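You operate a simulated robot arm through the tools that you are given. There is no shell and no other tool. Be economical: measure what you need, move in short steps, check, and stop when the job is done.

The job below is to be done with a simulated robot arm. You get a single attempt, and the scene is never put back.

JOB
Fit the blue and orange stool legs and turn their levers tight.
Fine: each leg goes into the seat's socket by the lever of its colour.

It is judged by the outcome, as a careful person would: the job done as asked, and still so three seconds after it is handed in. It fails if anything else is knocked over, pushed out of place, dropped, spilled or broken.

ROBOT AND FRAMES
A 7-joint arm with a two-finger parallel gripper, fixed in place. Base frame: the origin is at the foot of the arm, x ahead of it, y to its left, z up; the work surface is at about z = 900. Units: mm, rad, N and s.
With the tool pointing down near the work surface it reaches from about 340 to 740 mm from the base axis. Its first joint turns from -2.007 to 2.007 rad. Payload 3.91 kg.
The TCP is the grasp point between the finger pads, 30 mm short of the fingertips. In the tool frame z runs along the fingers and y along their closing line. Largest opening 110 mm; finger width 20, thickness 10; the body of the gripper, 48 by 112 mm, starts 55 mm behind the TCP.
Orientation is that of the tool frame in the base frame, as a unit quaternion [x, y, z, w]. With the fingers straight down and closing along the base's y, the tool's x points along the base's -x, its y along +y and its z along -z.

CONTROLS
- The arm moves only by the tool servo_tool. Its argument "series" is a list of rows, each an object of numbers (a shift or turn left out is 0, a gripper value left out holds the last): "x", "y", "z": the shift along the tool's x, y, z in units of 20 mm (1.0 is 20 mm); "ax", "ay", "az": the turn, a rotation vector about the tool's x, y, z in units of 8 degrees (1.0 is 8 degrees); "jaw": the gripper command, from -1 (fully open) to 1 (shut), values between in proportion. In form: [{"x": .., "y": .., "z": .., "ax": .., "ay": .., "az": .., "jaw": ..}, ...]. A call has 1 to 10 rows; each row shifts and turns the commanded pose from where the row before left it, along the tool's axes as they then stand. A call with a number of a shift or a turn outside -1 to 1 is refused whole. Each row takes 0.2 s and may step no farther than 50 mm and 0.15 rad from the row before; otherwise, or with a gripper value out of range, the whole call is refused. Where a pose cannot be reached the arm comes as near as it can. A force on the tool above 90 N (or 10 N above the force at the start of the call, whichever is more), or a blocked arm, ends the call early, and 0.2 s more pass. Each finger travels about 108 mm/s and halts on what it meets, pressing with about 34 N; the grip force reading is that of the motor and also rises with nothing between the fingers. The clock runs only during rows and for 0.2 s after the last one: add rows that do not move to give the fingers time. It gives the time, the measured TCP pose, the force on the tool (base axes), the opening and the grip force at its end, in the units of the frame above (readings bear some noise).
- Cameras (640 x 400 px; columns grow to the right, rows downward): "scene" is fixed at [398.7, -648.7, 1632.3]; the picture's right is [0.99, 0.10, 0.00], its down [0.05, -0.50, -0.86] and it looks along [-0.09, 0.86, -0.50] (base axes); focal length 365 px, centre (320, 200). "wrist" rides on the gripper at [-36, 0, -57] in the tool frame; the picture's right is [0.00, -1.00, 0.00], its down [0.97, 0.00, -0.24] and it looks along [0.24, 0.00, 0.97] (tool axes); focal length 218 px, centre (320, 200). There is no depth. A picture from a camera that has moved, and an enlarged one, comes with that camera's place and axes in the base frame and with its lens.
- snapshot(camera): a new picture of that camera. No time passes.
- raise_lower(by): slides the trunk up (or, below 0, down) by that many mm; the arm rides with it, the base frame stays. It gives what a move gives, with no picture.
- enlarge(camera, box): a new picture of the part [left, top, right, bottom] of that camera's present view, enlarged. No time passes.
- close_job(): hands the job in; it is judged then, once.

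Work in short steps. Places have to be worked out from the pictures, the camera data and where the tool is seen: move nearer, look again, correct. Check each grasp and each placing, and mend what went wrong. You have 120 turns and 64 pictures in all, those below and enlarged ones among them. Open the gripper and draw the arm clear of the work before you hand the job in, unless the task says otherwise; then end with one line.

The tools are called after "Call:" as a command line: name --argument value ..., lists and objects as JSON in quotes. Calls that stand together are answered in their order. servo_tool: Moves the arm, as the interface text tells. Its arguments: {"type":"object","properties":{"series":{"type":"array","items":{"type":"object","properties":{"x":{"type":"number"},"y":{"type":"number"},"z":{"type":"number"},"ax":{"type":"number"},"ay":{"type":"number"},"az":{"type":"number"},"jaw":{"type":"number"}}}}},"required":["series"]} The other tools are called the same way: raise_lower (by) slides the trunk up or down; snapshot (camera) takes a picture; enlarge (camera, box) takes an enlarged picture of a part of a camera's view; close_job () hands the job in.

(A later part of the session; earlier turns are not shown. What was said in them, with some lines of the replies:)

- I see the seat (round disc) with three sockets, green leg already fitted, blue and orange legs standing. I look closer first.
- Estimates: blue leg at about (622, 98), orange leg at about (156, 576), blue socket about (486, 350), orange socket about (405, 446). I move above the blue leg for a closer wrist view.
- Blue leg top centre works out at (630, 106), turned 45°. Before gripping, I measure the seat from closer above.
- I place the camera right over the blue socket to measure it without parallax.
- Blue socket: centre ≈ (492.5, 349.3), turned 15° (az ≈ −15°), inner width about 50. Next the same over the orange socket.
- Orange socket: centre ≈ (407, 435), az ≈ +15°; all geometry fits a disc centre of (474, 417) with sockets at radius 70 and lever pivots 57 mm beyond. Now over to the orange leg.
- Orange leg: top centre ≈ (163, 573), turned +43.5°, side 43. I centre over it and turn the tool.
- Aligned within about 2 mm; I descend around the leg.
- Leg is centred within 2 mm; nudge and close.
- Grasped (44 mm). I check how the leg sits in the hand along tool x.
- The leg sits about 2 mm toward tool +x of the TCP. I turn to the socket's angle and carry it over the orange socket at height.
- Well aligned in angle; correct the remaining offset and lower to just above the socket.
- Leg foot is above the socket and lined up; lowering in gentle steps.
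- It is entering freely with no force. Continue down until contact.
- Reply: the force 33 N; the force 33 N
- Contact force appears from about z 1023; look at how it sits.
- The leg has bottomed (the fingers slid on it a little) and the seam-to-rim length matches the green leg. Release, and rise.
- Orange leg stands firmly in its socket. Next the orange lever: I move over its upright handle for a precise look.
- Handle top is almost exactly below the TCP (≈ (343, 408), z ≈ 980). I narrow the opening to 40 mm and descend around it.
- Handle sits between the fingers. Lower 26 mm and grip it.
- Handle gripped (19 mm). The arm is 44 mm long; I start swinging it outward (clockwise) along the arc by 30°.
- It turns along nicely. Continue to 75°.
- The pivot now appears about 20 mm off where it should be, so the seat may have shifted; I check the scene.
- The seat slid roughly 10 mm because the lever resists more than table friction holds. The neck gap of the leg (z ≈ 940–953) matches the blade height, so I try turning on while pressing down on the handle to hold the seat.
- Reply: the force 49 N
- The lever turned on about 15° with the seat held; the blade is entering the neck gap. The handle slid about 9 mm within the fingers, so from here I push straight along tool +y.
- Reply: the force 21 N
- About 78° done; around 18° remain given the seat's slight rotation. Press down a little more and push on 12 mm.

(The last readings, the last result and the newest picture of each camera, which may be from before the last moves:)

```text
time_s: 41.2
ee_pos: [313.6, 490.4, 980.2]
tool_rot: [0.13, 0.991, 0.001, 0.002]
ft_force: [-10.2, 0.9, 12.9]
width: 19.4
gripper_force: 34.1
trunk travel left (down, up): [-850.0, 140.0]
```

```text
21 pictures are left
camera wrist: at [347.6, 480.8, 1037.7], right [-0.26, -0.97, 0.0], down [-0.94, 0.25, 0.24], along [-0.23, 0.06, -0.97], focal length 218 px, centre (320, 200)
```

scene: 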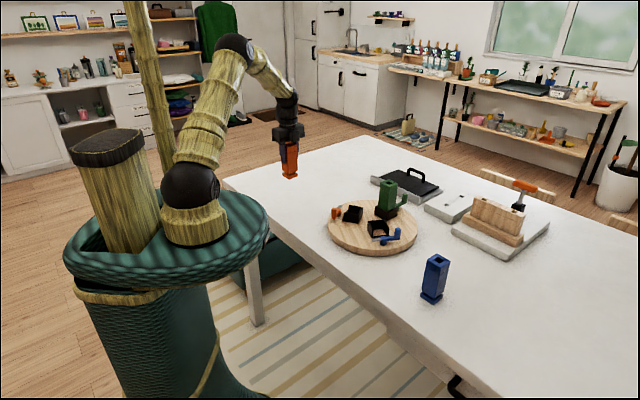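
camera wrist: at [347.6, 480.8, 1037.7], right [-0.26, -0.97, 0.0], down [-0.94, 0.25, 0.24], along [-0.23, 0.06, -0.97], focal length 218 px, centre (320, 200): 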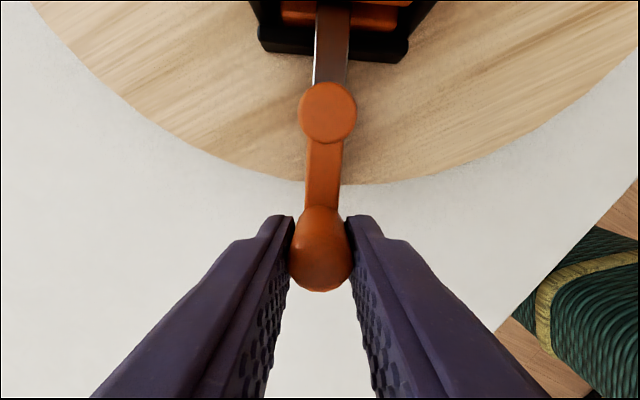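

Lever is now about 90° relative to the seat. I push slightly further to feel for the stop.

Call:
servo_tool --series '[{"y": 0.1}, {"y": 0.1}]'

Call:
enlarge --camera "wrist" --box '[220, 0, 420, 150]'

```text
time_s: 41.8
ee_pos: [314.2, 492.1, 979.5]
tool_rot: [0.13, 0.991, -0.001, 0.001]
ft_force: [-6.0, -6.8, 4.2]
width: 19.5
gripper_force: 34.5
trunk travel left (down, up): [-850.0, 140.0]
```

```text
2.67 times, centred on (320, 75) of wrist
camera zoom: at [349.4, 484.1, 1037.7], right [-0.26, -0.97, 0.0], down [-0.94, 0.25, 0.24], along [-0.23, 0.06, -0.97], focal length 582 px, centre (320, 533)
```

zoom: 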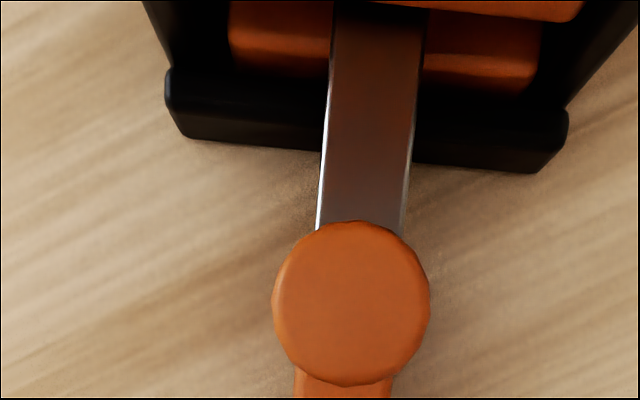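

Orange lever is squarely over the low wall with its blade in the leg's neck — tight. Release and rise to view the seat's new pose.

Call:
servo_tool --series '[{"jaw": 0.3}, {"jaw": 0.27}, {}, {"z": -0.6}, {"z": -0.9}, {"z": -0.9}, {"z": -0.9}, {"z": -0.9}, {"z": -0.9}, {"z": -0.9}]'

Call:
enlarge --camera "scene" --box '[310, 160, 430, 260]'

```text
time_s: 44.0
ee_pos: [316.0, 494.5, 1098.6]
tool_rot: [0.13, 0.992, 0.0, 0.0]
ft_force: [0.7, -0.6, 0.1]
width: 40.5
gripper_force: 0.0
trunk travel left (down, up): [-850.0, 140.0]
```

```text
4.00 times, centred on (370, 210) of scene
camera zoom: at [398.7, -648.7, 1632.3], right [0.99, 0.1, 0.0], down [0.05, -0.5, -0.86], along [-0.09, 0.86, -0.5], focal length 1460 px, centre (120, 160)
```

zoom: 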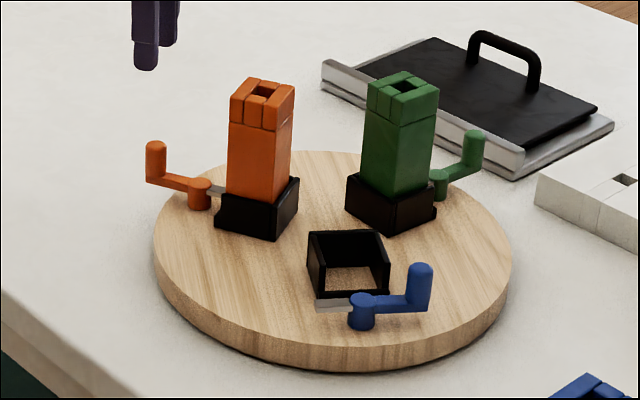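

Orange done. Now rise, turn the tool to the blue leg's angle, and stop over the blue socket to re-measure it.

Call:
servo_tool --series '[{"z": -0.4, "az": -0.933, "jaw": -0.8}, {"z": -0.4, "az": -0.933}, {"z": -0.4, "az": -0.933}, {"z": -0.4, "az": -0.933}, {"az": -0.933}, {"az": -0.933}, {"az": -0.933}, {"az": -0.933}]'

Call:
servo_tool --series '[{"y": -0.99, "x": 0.045}, {"y": -0.99, "x": 0.045}, {"y": -0.99, "x": 0.045}, {"y": -0.99, "x": 0.045}, {"y": -0.99, "x": 0.045}, {"y": -0.99, "x": 0.045}, {"y": -0.99, "x": 0.045}, {"y": -0.99, "x": 0.045}, {"y": -0.99, "x": 0.045}, {"y": -0.99, "x": 0.045}]'

Call:
servo_tool --series '[{"y": -0.99, "x": 0.045}, {}, {}]'

Call:
enlarge --camera "wrist" --box '[240, 70, 420, 220]'

```text
time_s: 45.8
ee_pos: [315.1, 495.2, 1130.8]
tool_rot: [-0.38, 0.925, 0.0, 0.0]
ft_force: [-0.2, 0.0, -0.6]
width: 99.0
gripper_force: 0.0
trunk travel left (down, up): [-850.0, 140.0]
```

```text
time_s: 48.0
ee_pos: [448.5, 347.6, 1131.2]
tool_rot: [-0.381, 0.925, 0.001, 0.0]
ft_force: [-0.2, -0.3, -0.6]
width: 99.1
gripper_force: 0.1
trunk travel left (down, up): [-850.0, 140.0]
```

```text
time_s: 48.8
ee_pos: [462.0, 331.8, 1129.5]
tool_rot: [-0.38, 0.925, 0.0, 0.0]
ft_force: [0.1, -0.7, 0.3]
width: 99.0
gripper_force: 0.1
trunk travel left (down, up): [-850.0, 140.0]
```

```text
2.67 times, centred on (330, 145) of wrist
camera zoom: at [487.1, 357.7, 1188.3], right [0.7, -0.71, 0.0], down [-0.69, -0.68, 0.24], along [-0.17, -0.17, -0.97], focal length 582 px, centre (293, 347)
```

zoom: 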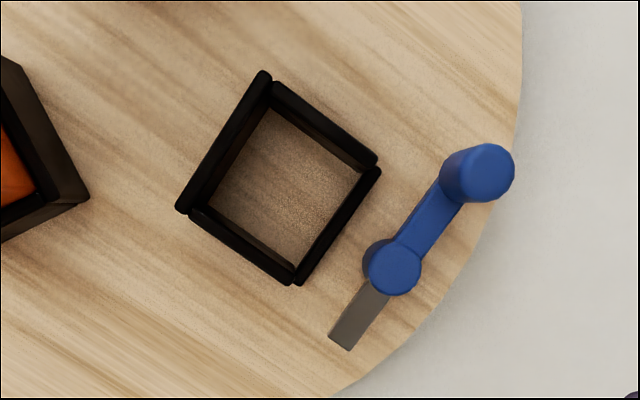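

Blue socket is now at ≈ (490, 365), az ≈ −10°. On to the blue leg.

Call:
servo_tool --series '[{"y": -0.93, "x": 0.131}, {"y": -0.93, "x": 0.131}, {"y": -0.93, "x": 0.131}, {"y": -0.93, "x": 0.131}, {"y": -0.93, "x": 0.131}, {"y": -0.93, "x": 0.131}, {"y": -0.93, "x": 0.131}, {"y": -0.93, "x": 0.131}, {"y": -0.93, "x": 0.131}, {"y": -0.93, "x": 0.131}]'

Call:
servo_tool --series '[{"y": -0.93, "x": 0.131}, {"y": -0.93, "x": 0.131}, {"y": -0.93, "x": 0.131}, {"y": -0.93, "x": 0.131}, {"y": -0.93, "x": 0.131}, {}, {}]'

Call:
snapshot --camera "wrist"

```text
time_s: 51.0
ee_pos: [574.6, 182.2, 1130.3]
tool_rot: [-0.38, 0.925, 0.0, 0.0]
ft_force: [-0.2, -0.3, -0.8]
width: 99.1
gripper_force: 0.0
trunk travel left (down, up): [-850.0, 140.0]
```

```text
time_s: 52.6
ee_pos: [629.7, 106.5, 1131.7]
tool_rot: [-0.38, 0.925, 0.0, 0.0]
ft_force: [-0.3, -0.7, -0.3]
width: 99.1
gripper_force: 0.0
trunk travel left (down, up): [-850.0, 140.0]
```

```text
17 pictures are left
camera wrist: at [655.1, 132.7, 1189.4], right [0.7, -0.71, 0.0], down [-0.69, -0.68, 0.24], along [-0.17, -0.17, -0.97], focal length 218 px, centre (320, 200)
```

wrist: 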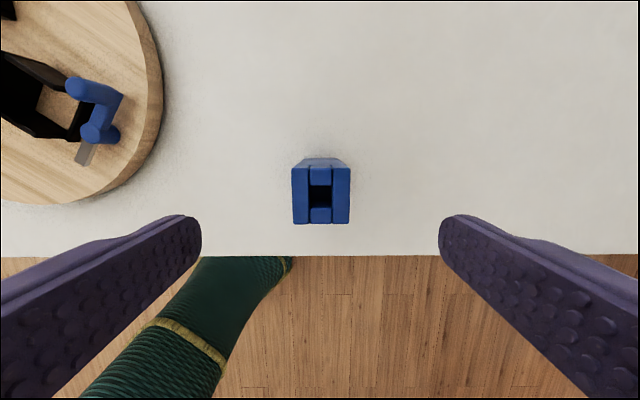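

Aligned. Descend, grip, and lift.

Call:
servo_tool --series '[{"z": 0.9}, {"z": 0.9}, {"z": 0.9}, {"z": 0.9}, {"z": 0.9}, {"z": 0.9}, {"z": 0.9}, {"z": 0.58}, {}]'

Call:
servo_tool --series '[{"jaw": 0.0}, {"jaw": 1.0}, {}, {}, {}, {}]'

Call:
servo_tool --series '[{"z": -0.5}, {"z": -0.8}, {"z": -0.9}, {"z": -0.9}, {"z": -0.9}, {"z": -0.9}, {"z": -0.9}]'

Call:
enlarge --camera "wrist" --box '[270, 160, 370, 230]'

```text
time_s: 54.6
ee_pos: [628.9, 107.4, 992.6]
tool_rot: [-0.381, 0.925, 0.0, 0.0]
ft_force: [0.4, -0.3, 0.2]
width: 98.9
gripper_force: 0.0
trunk travel left (down, up): [-850.0, 140.0]
```

```text
time_s: 56.0
ee_pos: [629.5, 109.0, 991.8]
tool_rot: [-0.381, 0.925, -0.001, 0.001]
ft_force: [0.0, -0.6, -0.7]
width: 43.6
gripper_force: 33.9
trunk travel left (down, up): [-850.0, 140.0]
```

```text
time_s: 57.6
ee_pos: [629.3, 107.5, 1111.2]
tool_rot: [-0.38, 0.925, -0.001, 0.0]
ft_force: [-0.7, -0.7, -1.7]
width: 43.8
gripper_force: 34.2
trunk travel left (down, up): [-850.0, 140.0]
```

```text
5.71 times, centred on (320, 195) of wrist
camera zoom: at [655.1, 133.5, 1169.1], right [0.7, -0.71, 0.0], down [-0.69, -0.68, 0.24], along [-0.17, -0.17, -0.97], focal length 1247 px, centre (320, 229)
```

zoom: 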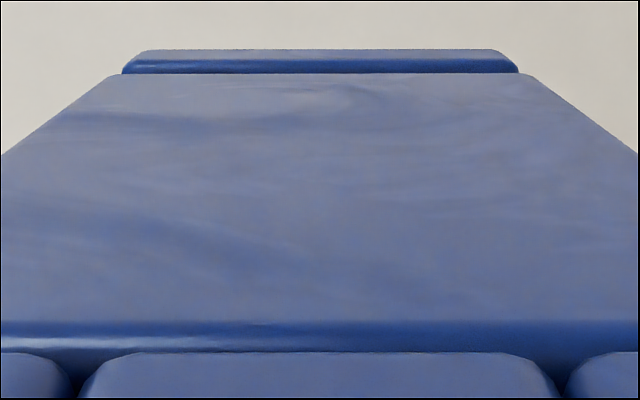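

Held well (centre ≈ +1 mm tool x). Turn +35° and carry it to the blue socket.

Call:
servo_tool --series '[{"az": 0.875}, {"az": 0.875}, {"az": 0.875}, {"az": 0.875}, {"az": 0.875}, {"x": 0.2, "y": 0.6}, {"x": 0.31, "y": 0.925}, {"x": 0.31, "y": 0.925}, {"x": 0.31, "y": 0.925}, {"x": 0.31, "y": 0.925}]'

Call:
servo_tool --series '[{"x": 0.31, "y": 0.925}, {"x": 0.31, "y": 0.925}, {"x": 0.31, "y": 0.925}, {"x": 0.31, "y": 0.925}, {"x": 0.31, "y": 0.925}, {"x": 0.31, "y": 0.925}, {"x": 0.31, "y": 0.925}, {"x": 0.31, "y": 0.925}, {}, {}]'

```text
time_s: 59.8
ee_pos: [586.7, 189.7, 1108.3]
tool_rot: [-0.084, 0.996, 0.0, 0.001]
ft_force: [0.2, 0.0, -1.8]
width: 43.6
gripper_force: 34.2
trunk travel left (down, up): [-850.0, 140.0]
```

```text
time_s: 62.0
ee_pos: [512.8, 326.0, 1108.7]
tool_rot: [-0.084, 0.996, 0.0, 0.001]
ft_force: [-0.1, 0.5, -2.2]
width: 44.0
gripper_force: 33.5
trunk travel left (down, up): [-850.0, 140.0]
```

Finish the approach and lower to just above the rim.

Call:
servo_tool --series '[{"x": 0.25, "y": 0.7}, {"x": 0.25, "y": 0.7}, {"x": 0.245, "y": 0.715}, {}, {"z": 0.6}, {"z": 0.7}, {"z": 0.7}, {"z": 0.6}, {}]'

Call:
snapshot --camera "wrist"

Call:
enlarge --camera "scene" --box '[340, 170, 430, 240]'

```text
time_s: 64.0
ee_pos: [490.1, 366.0, 1057.2]
tool_rot: [-0.085, 0.996, -0.001, 0.0]
ft_force: [-0.3, 0.8, -1.5]
width: 43.7
gripper_force: 33.8
trunk travel left (down, up): [-850.0, 140.0]
```

```text
15 pictures are left
camera wrist: at [525.5, 370.3, 1115.2], right [0.17, -0.99, 0.0], down [-0.96, -0.16, 0.24], along [-0.24, -0.04, -0.97], focal length 218 px, centre (320, 200)
```

wrist: 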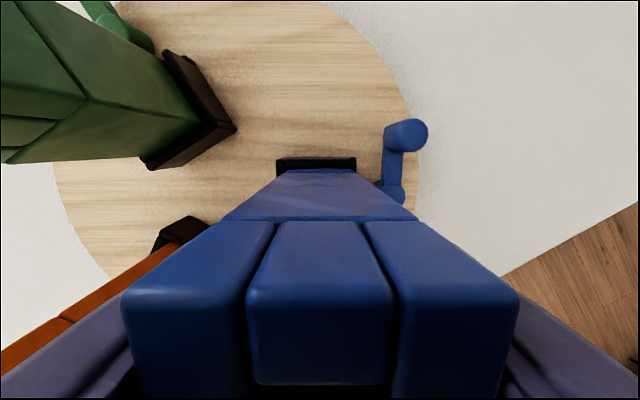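

```text
5.71 times, centred on (385, 205) of scene
camera zoom: at [398.7, -648.7, 1632.3], right [0.99, 0.1, 0.0], down [0.05, -0.5, -0.86], along [-0.09, 0.86, -0.5], focal length 2086 px, centre (-51, 171)
```

zoom: 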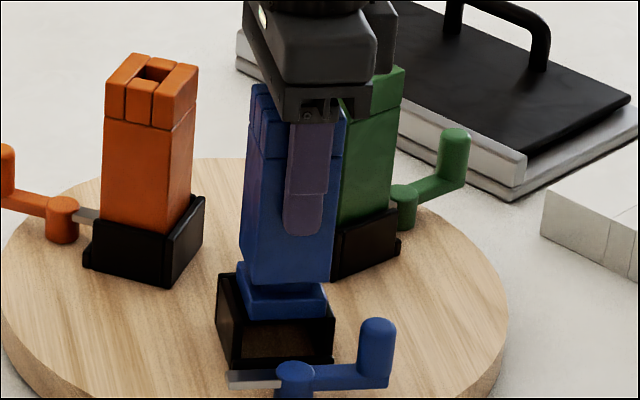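

Needs about 2 mm toward tool +y; then lower in small steps.

Call:
servo_tool --series '[{"y": 0.1}, {"z": 0.3}, {"z": 0.3}, {"z": 0.3}, {"z": 0.25}]'

Call:
servo_tool --series '[{"z": 0.2}, {"z": 0.2}, {"z": 0.15}]'

```text
time_s: 65.2
ee_pos: [490.7, 366.3, 1034.6]
tool_rot: [-0.084, 0.996, 0.0, 0.0]
ft_force: [-3.7, -1.4, -0.7]
width: 43.8
gripper_force: 33.6
trunk travel left (down, up): [-850.0, 140.0]
```

```text
time_s: 66.0
ee_pos: [490.0, 366.2, 1024.3]
tool_rot: [-0.084, 0.996, -0.001, 0.001]
ft_force: [-5.0, -0.6, -1.2]
width: 44.0
gripper_force: 34.0
trunk travel left (down, up): [-850.0, 140.0]
```

Call:
servo_tool --series '[{"x": 0.05, "z": 0.15}, {"z": 0.15}, {"z": 0.1}]'

Call:
enlarge --camera "scene" --box '[340, 170, 430, 240]'

```text
time_s: 66.8
ee_pos: [490.9, 365.5, 1019.0]
tool_rot: [-0.085, 0.996, 0.002, 0.004]
ft_force: [0.9, -1.2, 32.7]
width: 42.6
gripper_force: 33.2
trunk travel left (down, up): [-850.0, 140.0]
```

```text
5.71 times, centred on (385, 205) of scene
camera zoom: at [398.7, -648.7, 1632.3], right [0.99, 0.1, 0.0], down [0.05, -0.5, -0.86], along [-0.09, 0.86, -0.5], focal length 2086 px, centre (-51, 171)
```

zoom: 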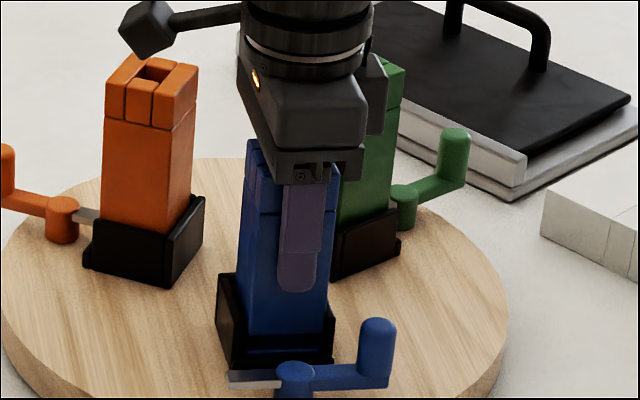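

Contact at the expected height; the foot is down behind the low wall. Release and rise.

Call:
servo_tool --series '[{"jaw": 0.0}, {"jaw": -0.3}, {"jaw": -0.3}, {}]'

Call:
servo_tool --series '[{"z": -0.6}, {"z": -0.9}, {"z": -0.9}, {"z": -0.9}, {"z": -0.9}, {"z": -0.9}, {}]'

Call:
snapshot --camera "wrist"

```text
time_s: 67.8
ee_pos: [490.0, 367.5, 1015.1]
tool_rot: [-0.085, 0.996, 0.001, 0.0]
ft_force: [0.2, -0.7, -0.2]
width: 71.5
gripper_force: 0.0
trunk travel left (down, up): [-850.0, 140.0]
```

```text
time_s: 69.4
ee_pos: [490.3, 366.0, 1116.5]
tool_rot: [-0.085, 0.996, 0.0, 0.0]
ft_force: [-0.7, -0.3, 0.1]
width: 71.7
gripper_force: 0.1
trunk travel left (down, up): [-850.0, 140.0]
```

```text
12 pictures are left
camera wrist: at [526.4, 371.1, 1174.8], right [0.17, -0.99, 0.0], down [-0.96, -0.16, 0.24], along [-0.24, -0.04, -0.97], focal length 218 px, centre (320, 200)
```

wrist: 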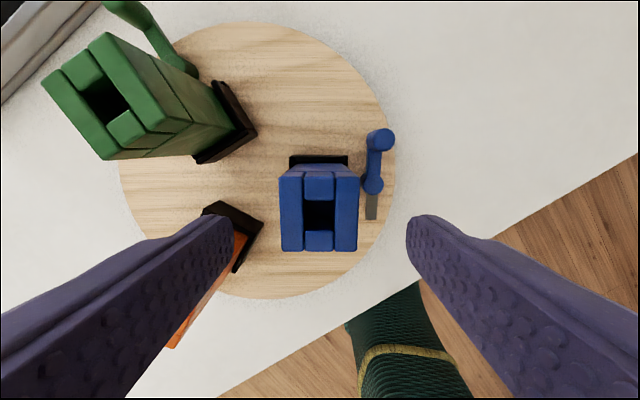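

Blue leg is seated. The blue lever's handle is at (−42, −52) from the TCP in the tool frame; I go over it, turning the tool +45° so the fingers push along the swing.

Call:
servo_tool --series '[{"x": -0.7, "y": -0.86, "jaw": 0.27}, {"x": -0.7, "y": -0.86}, {"x": -0.68, "y": -0.86}, {"az": 0.9375}, {"az": 0.9375}, {"az": 0.9375}, {"az": 0.9375}, {"az": 0.9375}, {"az": 0.9375}]'

Call:
servo_tool --series '[{"z": 0.8}, {"z": 0.8}, {"z": 0.8}, {}, {}]'

Call:
snapshot --camera "wrist"

```text
time_s: 71.4
ee_pos: [540.8, 323.2, 1116.6]
tool_rot: [0.304, 0.953, 0.0, 0.0]
ft_force: [-0.3, -0.6, 0.2]
width: 40.4
gripper_force: 0.1
trunk travel left (down, up): [-850.0, 140.0]
```

```text
time_s: 72.6
ee_pos: [540.5, 322.1, 1068.1]
tool_rot: [0.304, 0.953, 0.0, 0.0]
ft_force: [0.0, -1.2, 0.7]
width: 40.8
gripper_force: 0.0
trunk travel left (down, up): [-850.0, 140.0]
```

```text
11 pictures are left
camera wrist: at [569.1, 301.5, 1126.9], right [-0.58, -0.82, 0.0], down [-0.79, 0.56, 0.24], along [-0.2, 0.14, -0.97], focal length 218 px, centre (320, 200)
```

wrist: 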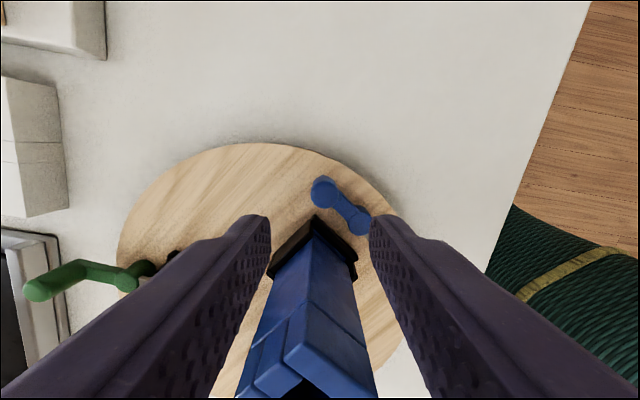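

Handle is 6 mm toward tool −x; I shift 11 mm that way to leave room to the leg, lower to the handle, and check.

Call:
servo_tool --series '[{"x": -0.57, "y": -0.1}, {"z": 0.8}, {"z": 0.8}, {"z": 0.8}, {}, {}]'

Call:
snapshot --camera "wrist"

```text
time_s: 74.0
ee_pos: [549.1, 313.1, 1020.5]
tool_rot: [0.303, 0.953, -0.001, 0.0]
ft_force: [0.3, 0.6, -0.3]
width: 40.0
gripper_force: 0.1
trunk travel left (down, up): [-850.0, 140.0]
```

```text
10 pictures are left
camera wrist: at [578.3, 291.8, 1079.2], right [-0.58, -0.82, 0.0], down [-0.79, 0.56, 0.24], along [-0.2, 0.14, -0.97], focal length 218 px, centre (320, 200)
```

wrist: 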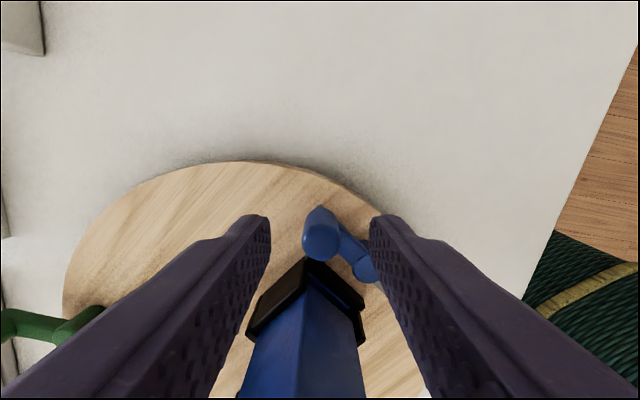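

Handle is at about +10 in tool x; correct 3 mm, lower to z ≈ 986 and grip.

Call:
servo_tool --series '[{"x": 0.17, "z": 0.5}, {"z": 0.6}, {"z": 0.65}, {}, {"jaw": 0.6}, {"jaw": 1.0}, {}, {}]'

Call:
snapshot --camera "wrist"

```text
time_s: 75.8
ee_pos: [545.8, 315.1, 986.1]
tool_rot: [0.304, 0.953, -0.002, 0.001]
ft_force: [-4.9, -7.5, 0.3]
width: 19.4
gripper_force: 33.5
trunk travel left (down, up): [-850.0, 140.0]
```

```text
9 pictures are left
camera wrist: at [574.8, 293.8, 1043.8], right [-0.58, -0.82, 0.0], down [-0.79, 0.56, 0.24], along [-0.2, 0.14, -0.97], focal length 218 px, centre (320, 200)
```

wrist: 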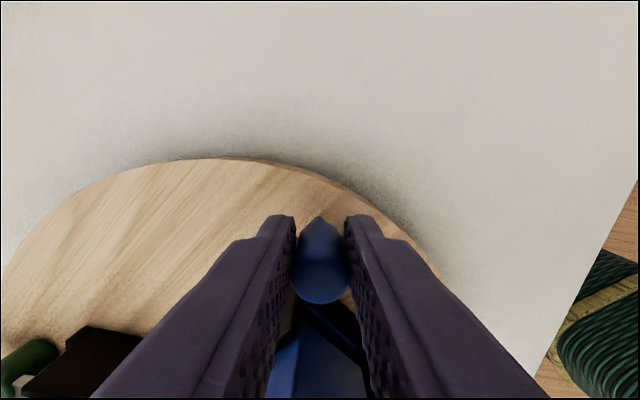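

Handle gripped firmly. Press down to hold the seat and swing the first 30°.

Call:
servo_tool --series '[{"z": 0.12}, {"z": 0.12}, {"x": -0.127, "y": -0.138}, {"x": -0.114, "y": -0.149}, {"x": -0.1, "y": -0.158}, {"x": -0.087, "y": -0.166}, {"x": -0.072, "y": -0.173}, {"x": -0.057, "y": -0.179}]'

```text
time_s: 77.6
ee_pos: [546.3, 294.8, 985.7]
tool_rot: [0.304, 0.953, 0.003, 0.004]
ft_force: [16.4, 12.5, 31.8]
width: 19.4
gripper_force: 34.1
trunk travel left (down, up): [-850.0, 140.0]
```

Holding 32 N down; continue to 45° and look.

Call:
servo_tool --series '[{"x": -0.04, "y": -0.183, "z": 0.03}, {"x": -0.025, "y": -0.186}, {"x": -0.008, "y": -0.188}]'

Call:
snapshot --camera "wrist"

```text
time_s: 78.4
ee_pos: [537.6, 283.8, 984.9]
tool_rot: [0.303, 0.953, 0.002, 0.004]
ft_force: [16.1, 7.4, 37.2]
width: 19.3
gripper_force: 34.2
trunk travel left (down, up): [-850.0, 140.0]
```

```text
8 pictures are left
camera wrist: at [567.4, 262.2, 1043.1], right [-0.58, -0.82, -0.01], down [-0.79, 0.56, 0.24], along [-0.19, 0.14, -0.97], focal length 218 px, centre (320, 200)
```

wrist: 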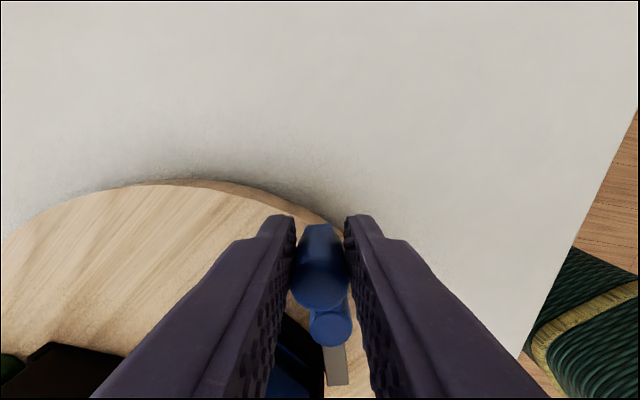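

Lever is at about 38–40° with the seat well held. Continue, now turning the tool along with the lever.

Call:
servo_tool --series '[{"y": -0.1875, "z": 0.03}, {"x": 0.008, "y": -0.1875, "az": 0.625, "z": 0.03}, {"x": 0.008, "y": -0.1875, "az": 0.625, "z": 0.03}, {"x": 0.008, "y": -0.1875, "az": 0.625, "z": 0.02}, {"x": 0.008, "y": -0.1875, "az": 0.625}, {"x": 0.008, "y": -0.1875, "az": 0.625}]'

Call:
snapshot --camera "wrist"

```text
time_s: 79.8
ee_pos: [518.4, 266.5, 979.5]
tool_rot: [0.503, 0.864, 0.0, -0.001]
ft_force: [2.8, -5.3, 23.6]
width: 19.7
gripper_force: 33.9
trunk travel left (down, up): [-850.0, 140.0]
```

```text
7 pictures are left
camera wrist: at [536.2, 234.2, 1036.0], right [-0.87, -0.49, 0.0], down [-0.48, 0.84, 0.24], along [-0.12, 0.21, -0.97], focal length 218 px, centre (320, 200)
```

wrist: 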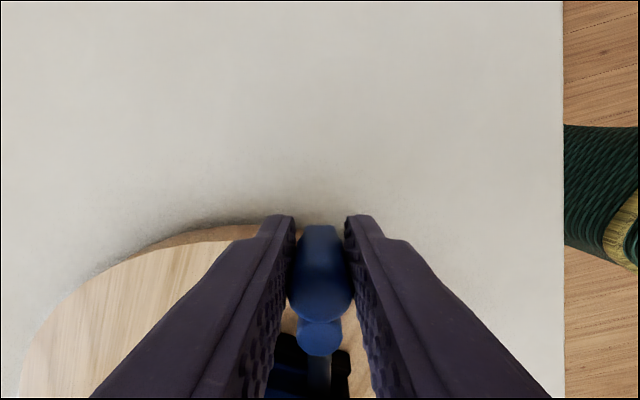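

Lever is around 70°. Continue the last 20° in the same way.

Call:
servo_tool --series '[{"x": 0.008, "y": -0.1875, "az": 0.625, "z": 0.08}, {"x": 0.008, "y": -0.1875, "az": 0.625, "z": 0.02}, {"x": 0.008, "y": -0.1875, "az": 0.625}, {"x": 0.008, "y": -0.1875, "az": 0.625}]'

Call:
enlarge --camera "wrist" --box '[220, 220, 420, 400]'

```text
time_s: 80.8
ee_pos: [505.0, 260.0, 977.5]
tool_rot: [0.646, 0.764, -0.001, 0.0]
ft_force: [-3.0, -8.6, 21.6]
width: 19.5
gripper_force: 34.6
trunk travel left (down, up): [-850.0, 140.0]
```

```text
2.22 times, centred on (320, 310) of wrist
camera zoom: at [510.2, 224.9, 1035.0], right [-0.99, -0.17, 0.0], down [-0.16, 0.96, 0.24], along [-0.04, 0.24, -0.97], focal length 485 px, centre (320, -44)
```

zoom: 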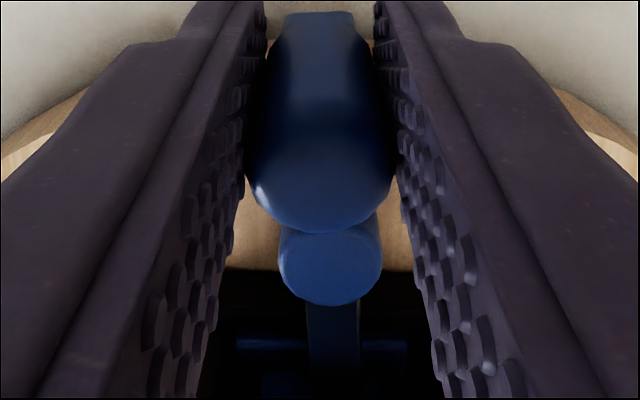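

Blade is nearly perpendicular to the low wall (about 87°). Push a few mm more to the stop.

Call:
servo_tool --series '[{"y": -0.13, "z": 0.08}, {"x": 0.008, "y": -0.13, "az": 0.3}]'

Call:
enlarge --camera "scene" --box '[330, 165, 430, 245]'

```text
time_s: 81.4
ee_pos: [501.0, 260.3, 976.4]
tool_rot: [0.662, 0.75, 0.001, 0.0]
ft_force: [3.9, -9.0, 27.5]
width: 19.5
gripper_force: 34.2
trunk travel left (down, up): [-850.0, 140.0]
```

```text
5.00 times, centred on (380, 205) of scene
camera zoom: at [398.7, -648.7, 1632.3], right [0.99, 0.1, 0.0], down [0.05, -0.5, -0.86], along [-0.09, 0.86, -0.5], focal length 1826 px, centre (20, 175)
```

zoom: 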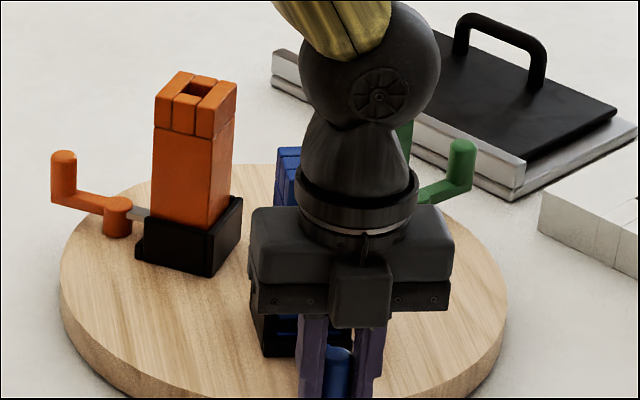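

Release, rise clear and view.

Call:
servo_tool --series '[{"jaw": 0.3}, {"jaw": 0.2}, {}, {"z": -0.6}, {"z": -0.9}, {"z": -0.9}, {"z": -0.9}, {"z": -0.9}, {"z": -0.9}, {"z": -0.9}]'

Call:
snapshot --camera "wrist"

```text
time_s: 83.6
ee_pos: [499.8, 262.6, 1095.5]
tool_rot: [0.661, 0.751, 0.0, 0.0]
ft_force: [0.7, -0.1, 0.1]
width: 44.0
gripper_force: 0.0
trunk travel left (down, up): [-850.0, 140.0]
```

```text
4 pictures are left
camera wrist: at [504.9, 225.9, 1153.8], right [-0.99, -0.13, 0.0], down [-0.12, 0.96, 0.24], along [-0.03, 0.24, -0.97], focal length 218 px, centre (320, 200)
```

wrist: 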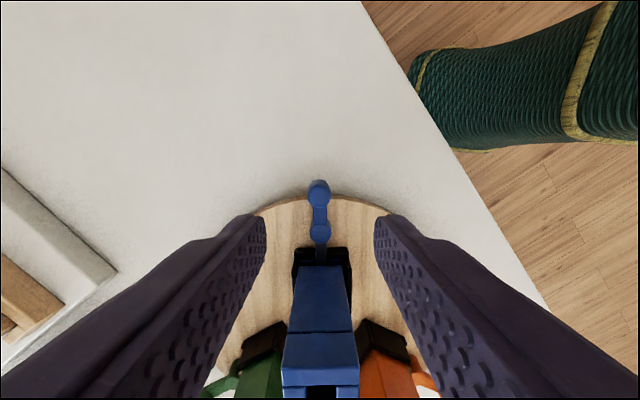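

The blue lever now points straight outward with its blade under the leg. Draw the arm clear and open, then check the whole.

Call:
servo_tool --series '[{"z": -0.9, "jaw": -0.5}, {"z": -0.9}, {"z": -0.9}, {"z": -0.9}, {"x": -0.9}, {"x": -0.9}, {"x": -0.9}, {"x": -0.9}, {"x": -0.9}, {"x": -0.9}]'

Call:
enlarge --camera "wrist" --box '[200, 230, 440, 400]'

Call:
enlarge --camera "scene" --box '[310, 160, 430, 260]'

```text
time_s: 85.8
ee_pos: [515.5, 156.2, 1168.6]
tool_rot: [0.661, 0.75, 0.0, 0.0]
ft_force: [0.2, 1.3, -1.6]
width: 82.4
gripper_force: 0.0
trunk travel left (down, up): [-850.0, 140.0]
```

```text
2.35 times, centred on (320, 315) of wrist
camera zoom: at [520.2, 119.2, 1226.5], right [-0.99, -0.13, 0.0], down [-0.12, 0.96, 0.24], along [-0.03, 0.24, -0.97], focal length 514 px, centre (320, -71)
```

zoom: 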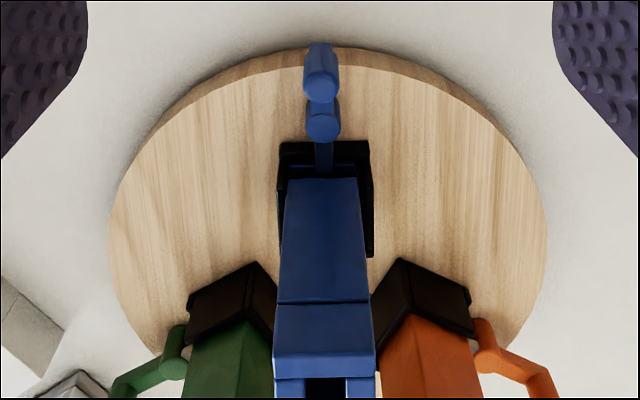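

```text
4.00 times, centred on (370, 210) of scene
camera zoom: at [398.7, -648.7, 1632.3], right [0.99, 0.1, 0.0], down [0.05, -0.5, -0.86], along [-0.09, 0.86, -0.5], focal length 1460 px, centre (120, 160)
```

zoom: 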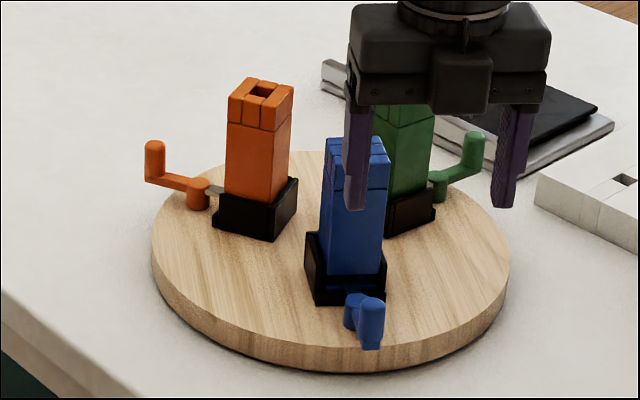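

Both legs stand fully seated, and all three levers point straight outward, matching the green one. The arm is clear and open, so I hand in.

Call:
close_job

```text
The job is handed in.
```

The blue and orange legs are in their matching sockets with both levers turned tight. The seat slid about 16 mm and turned a few degrees while I turned the orange lever, and I left it there.
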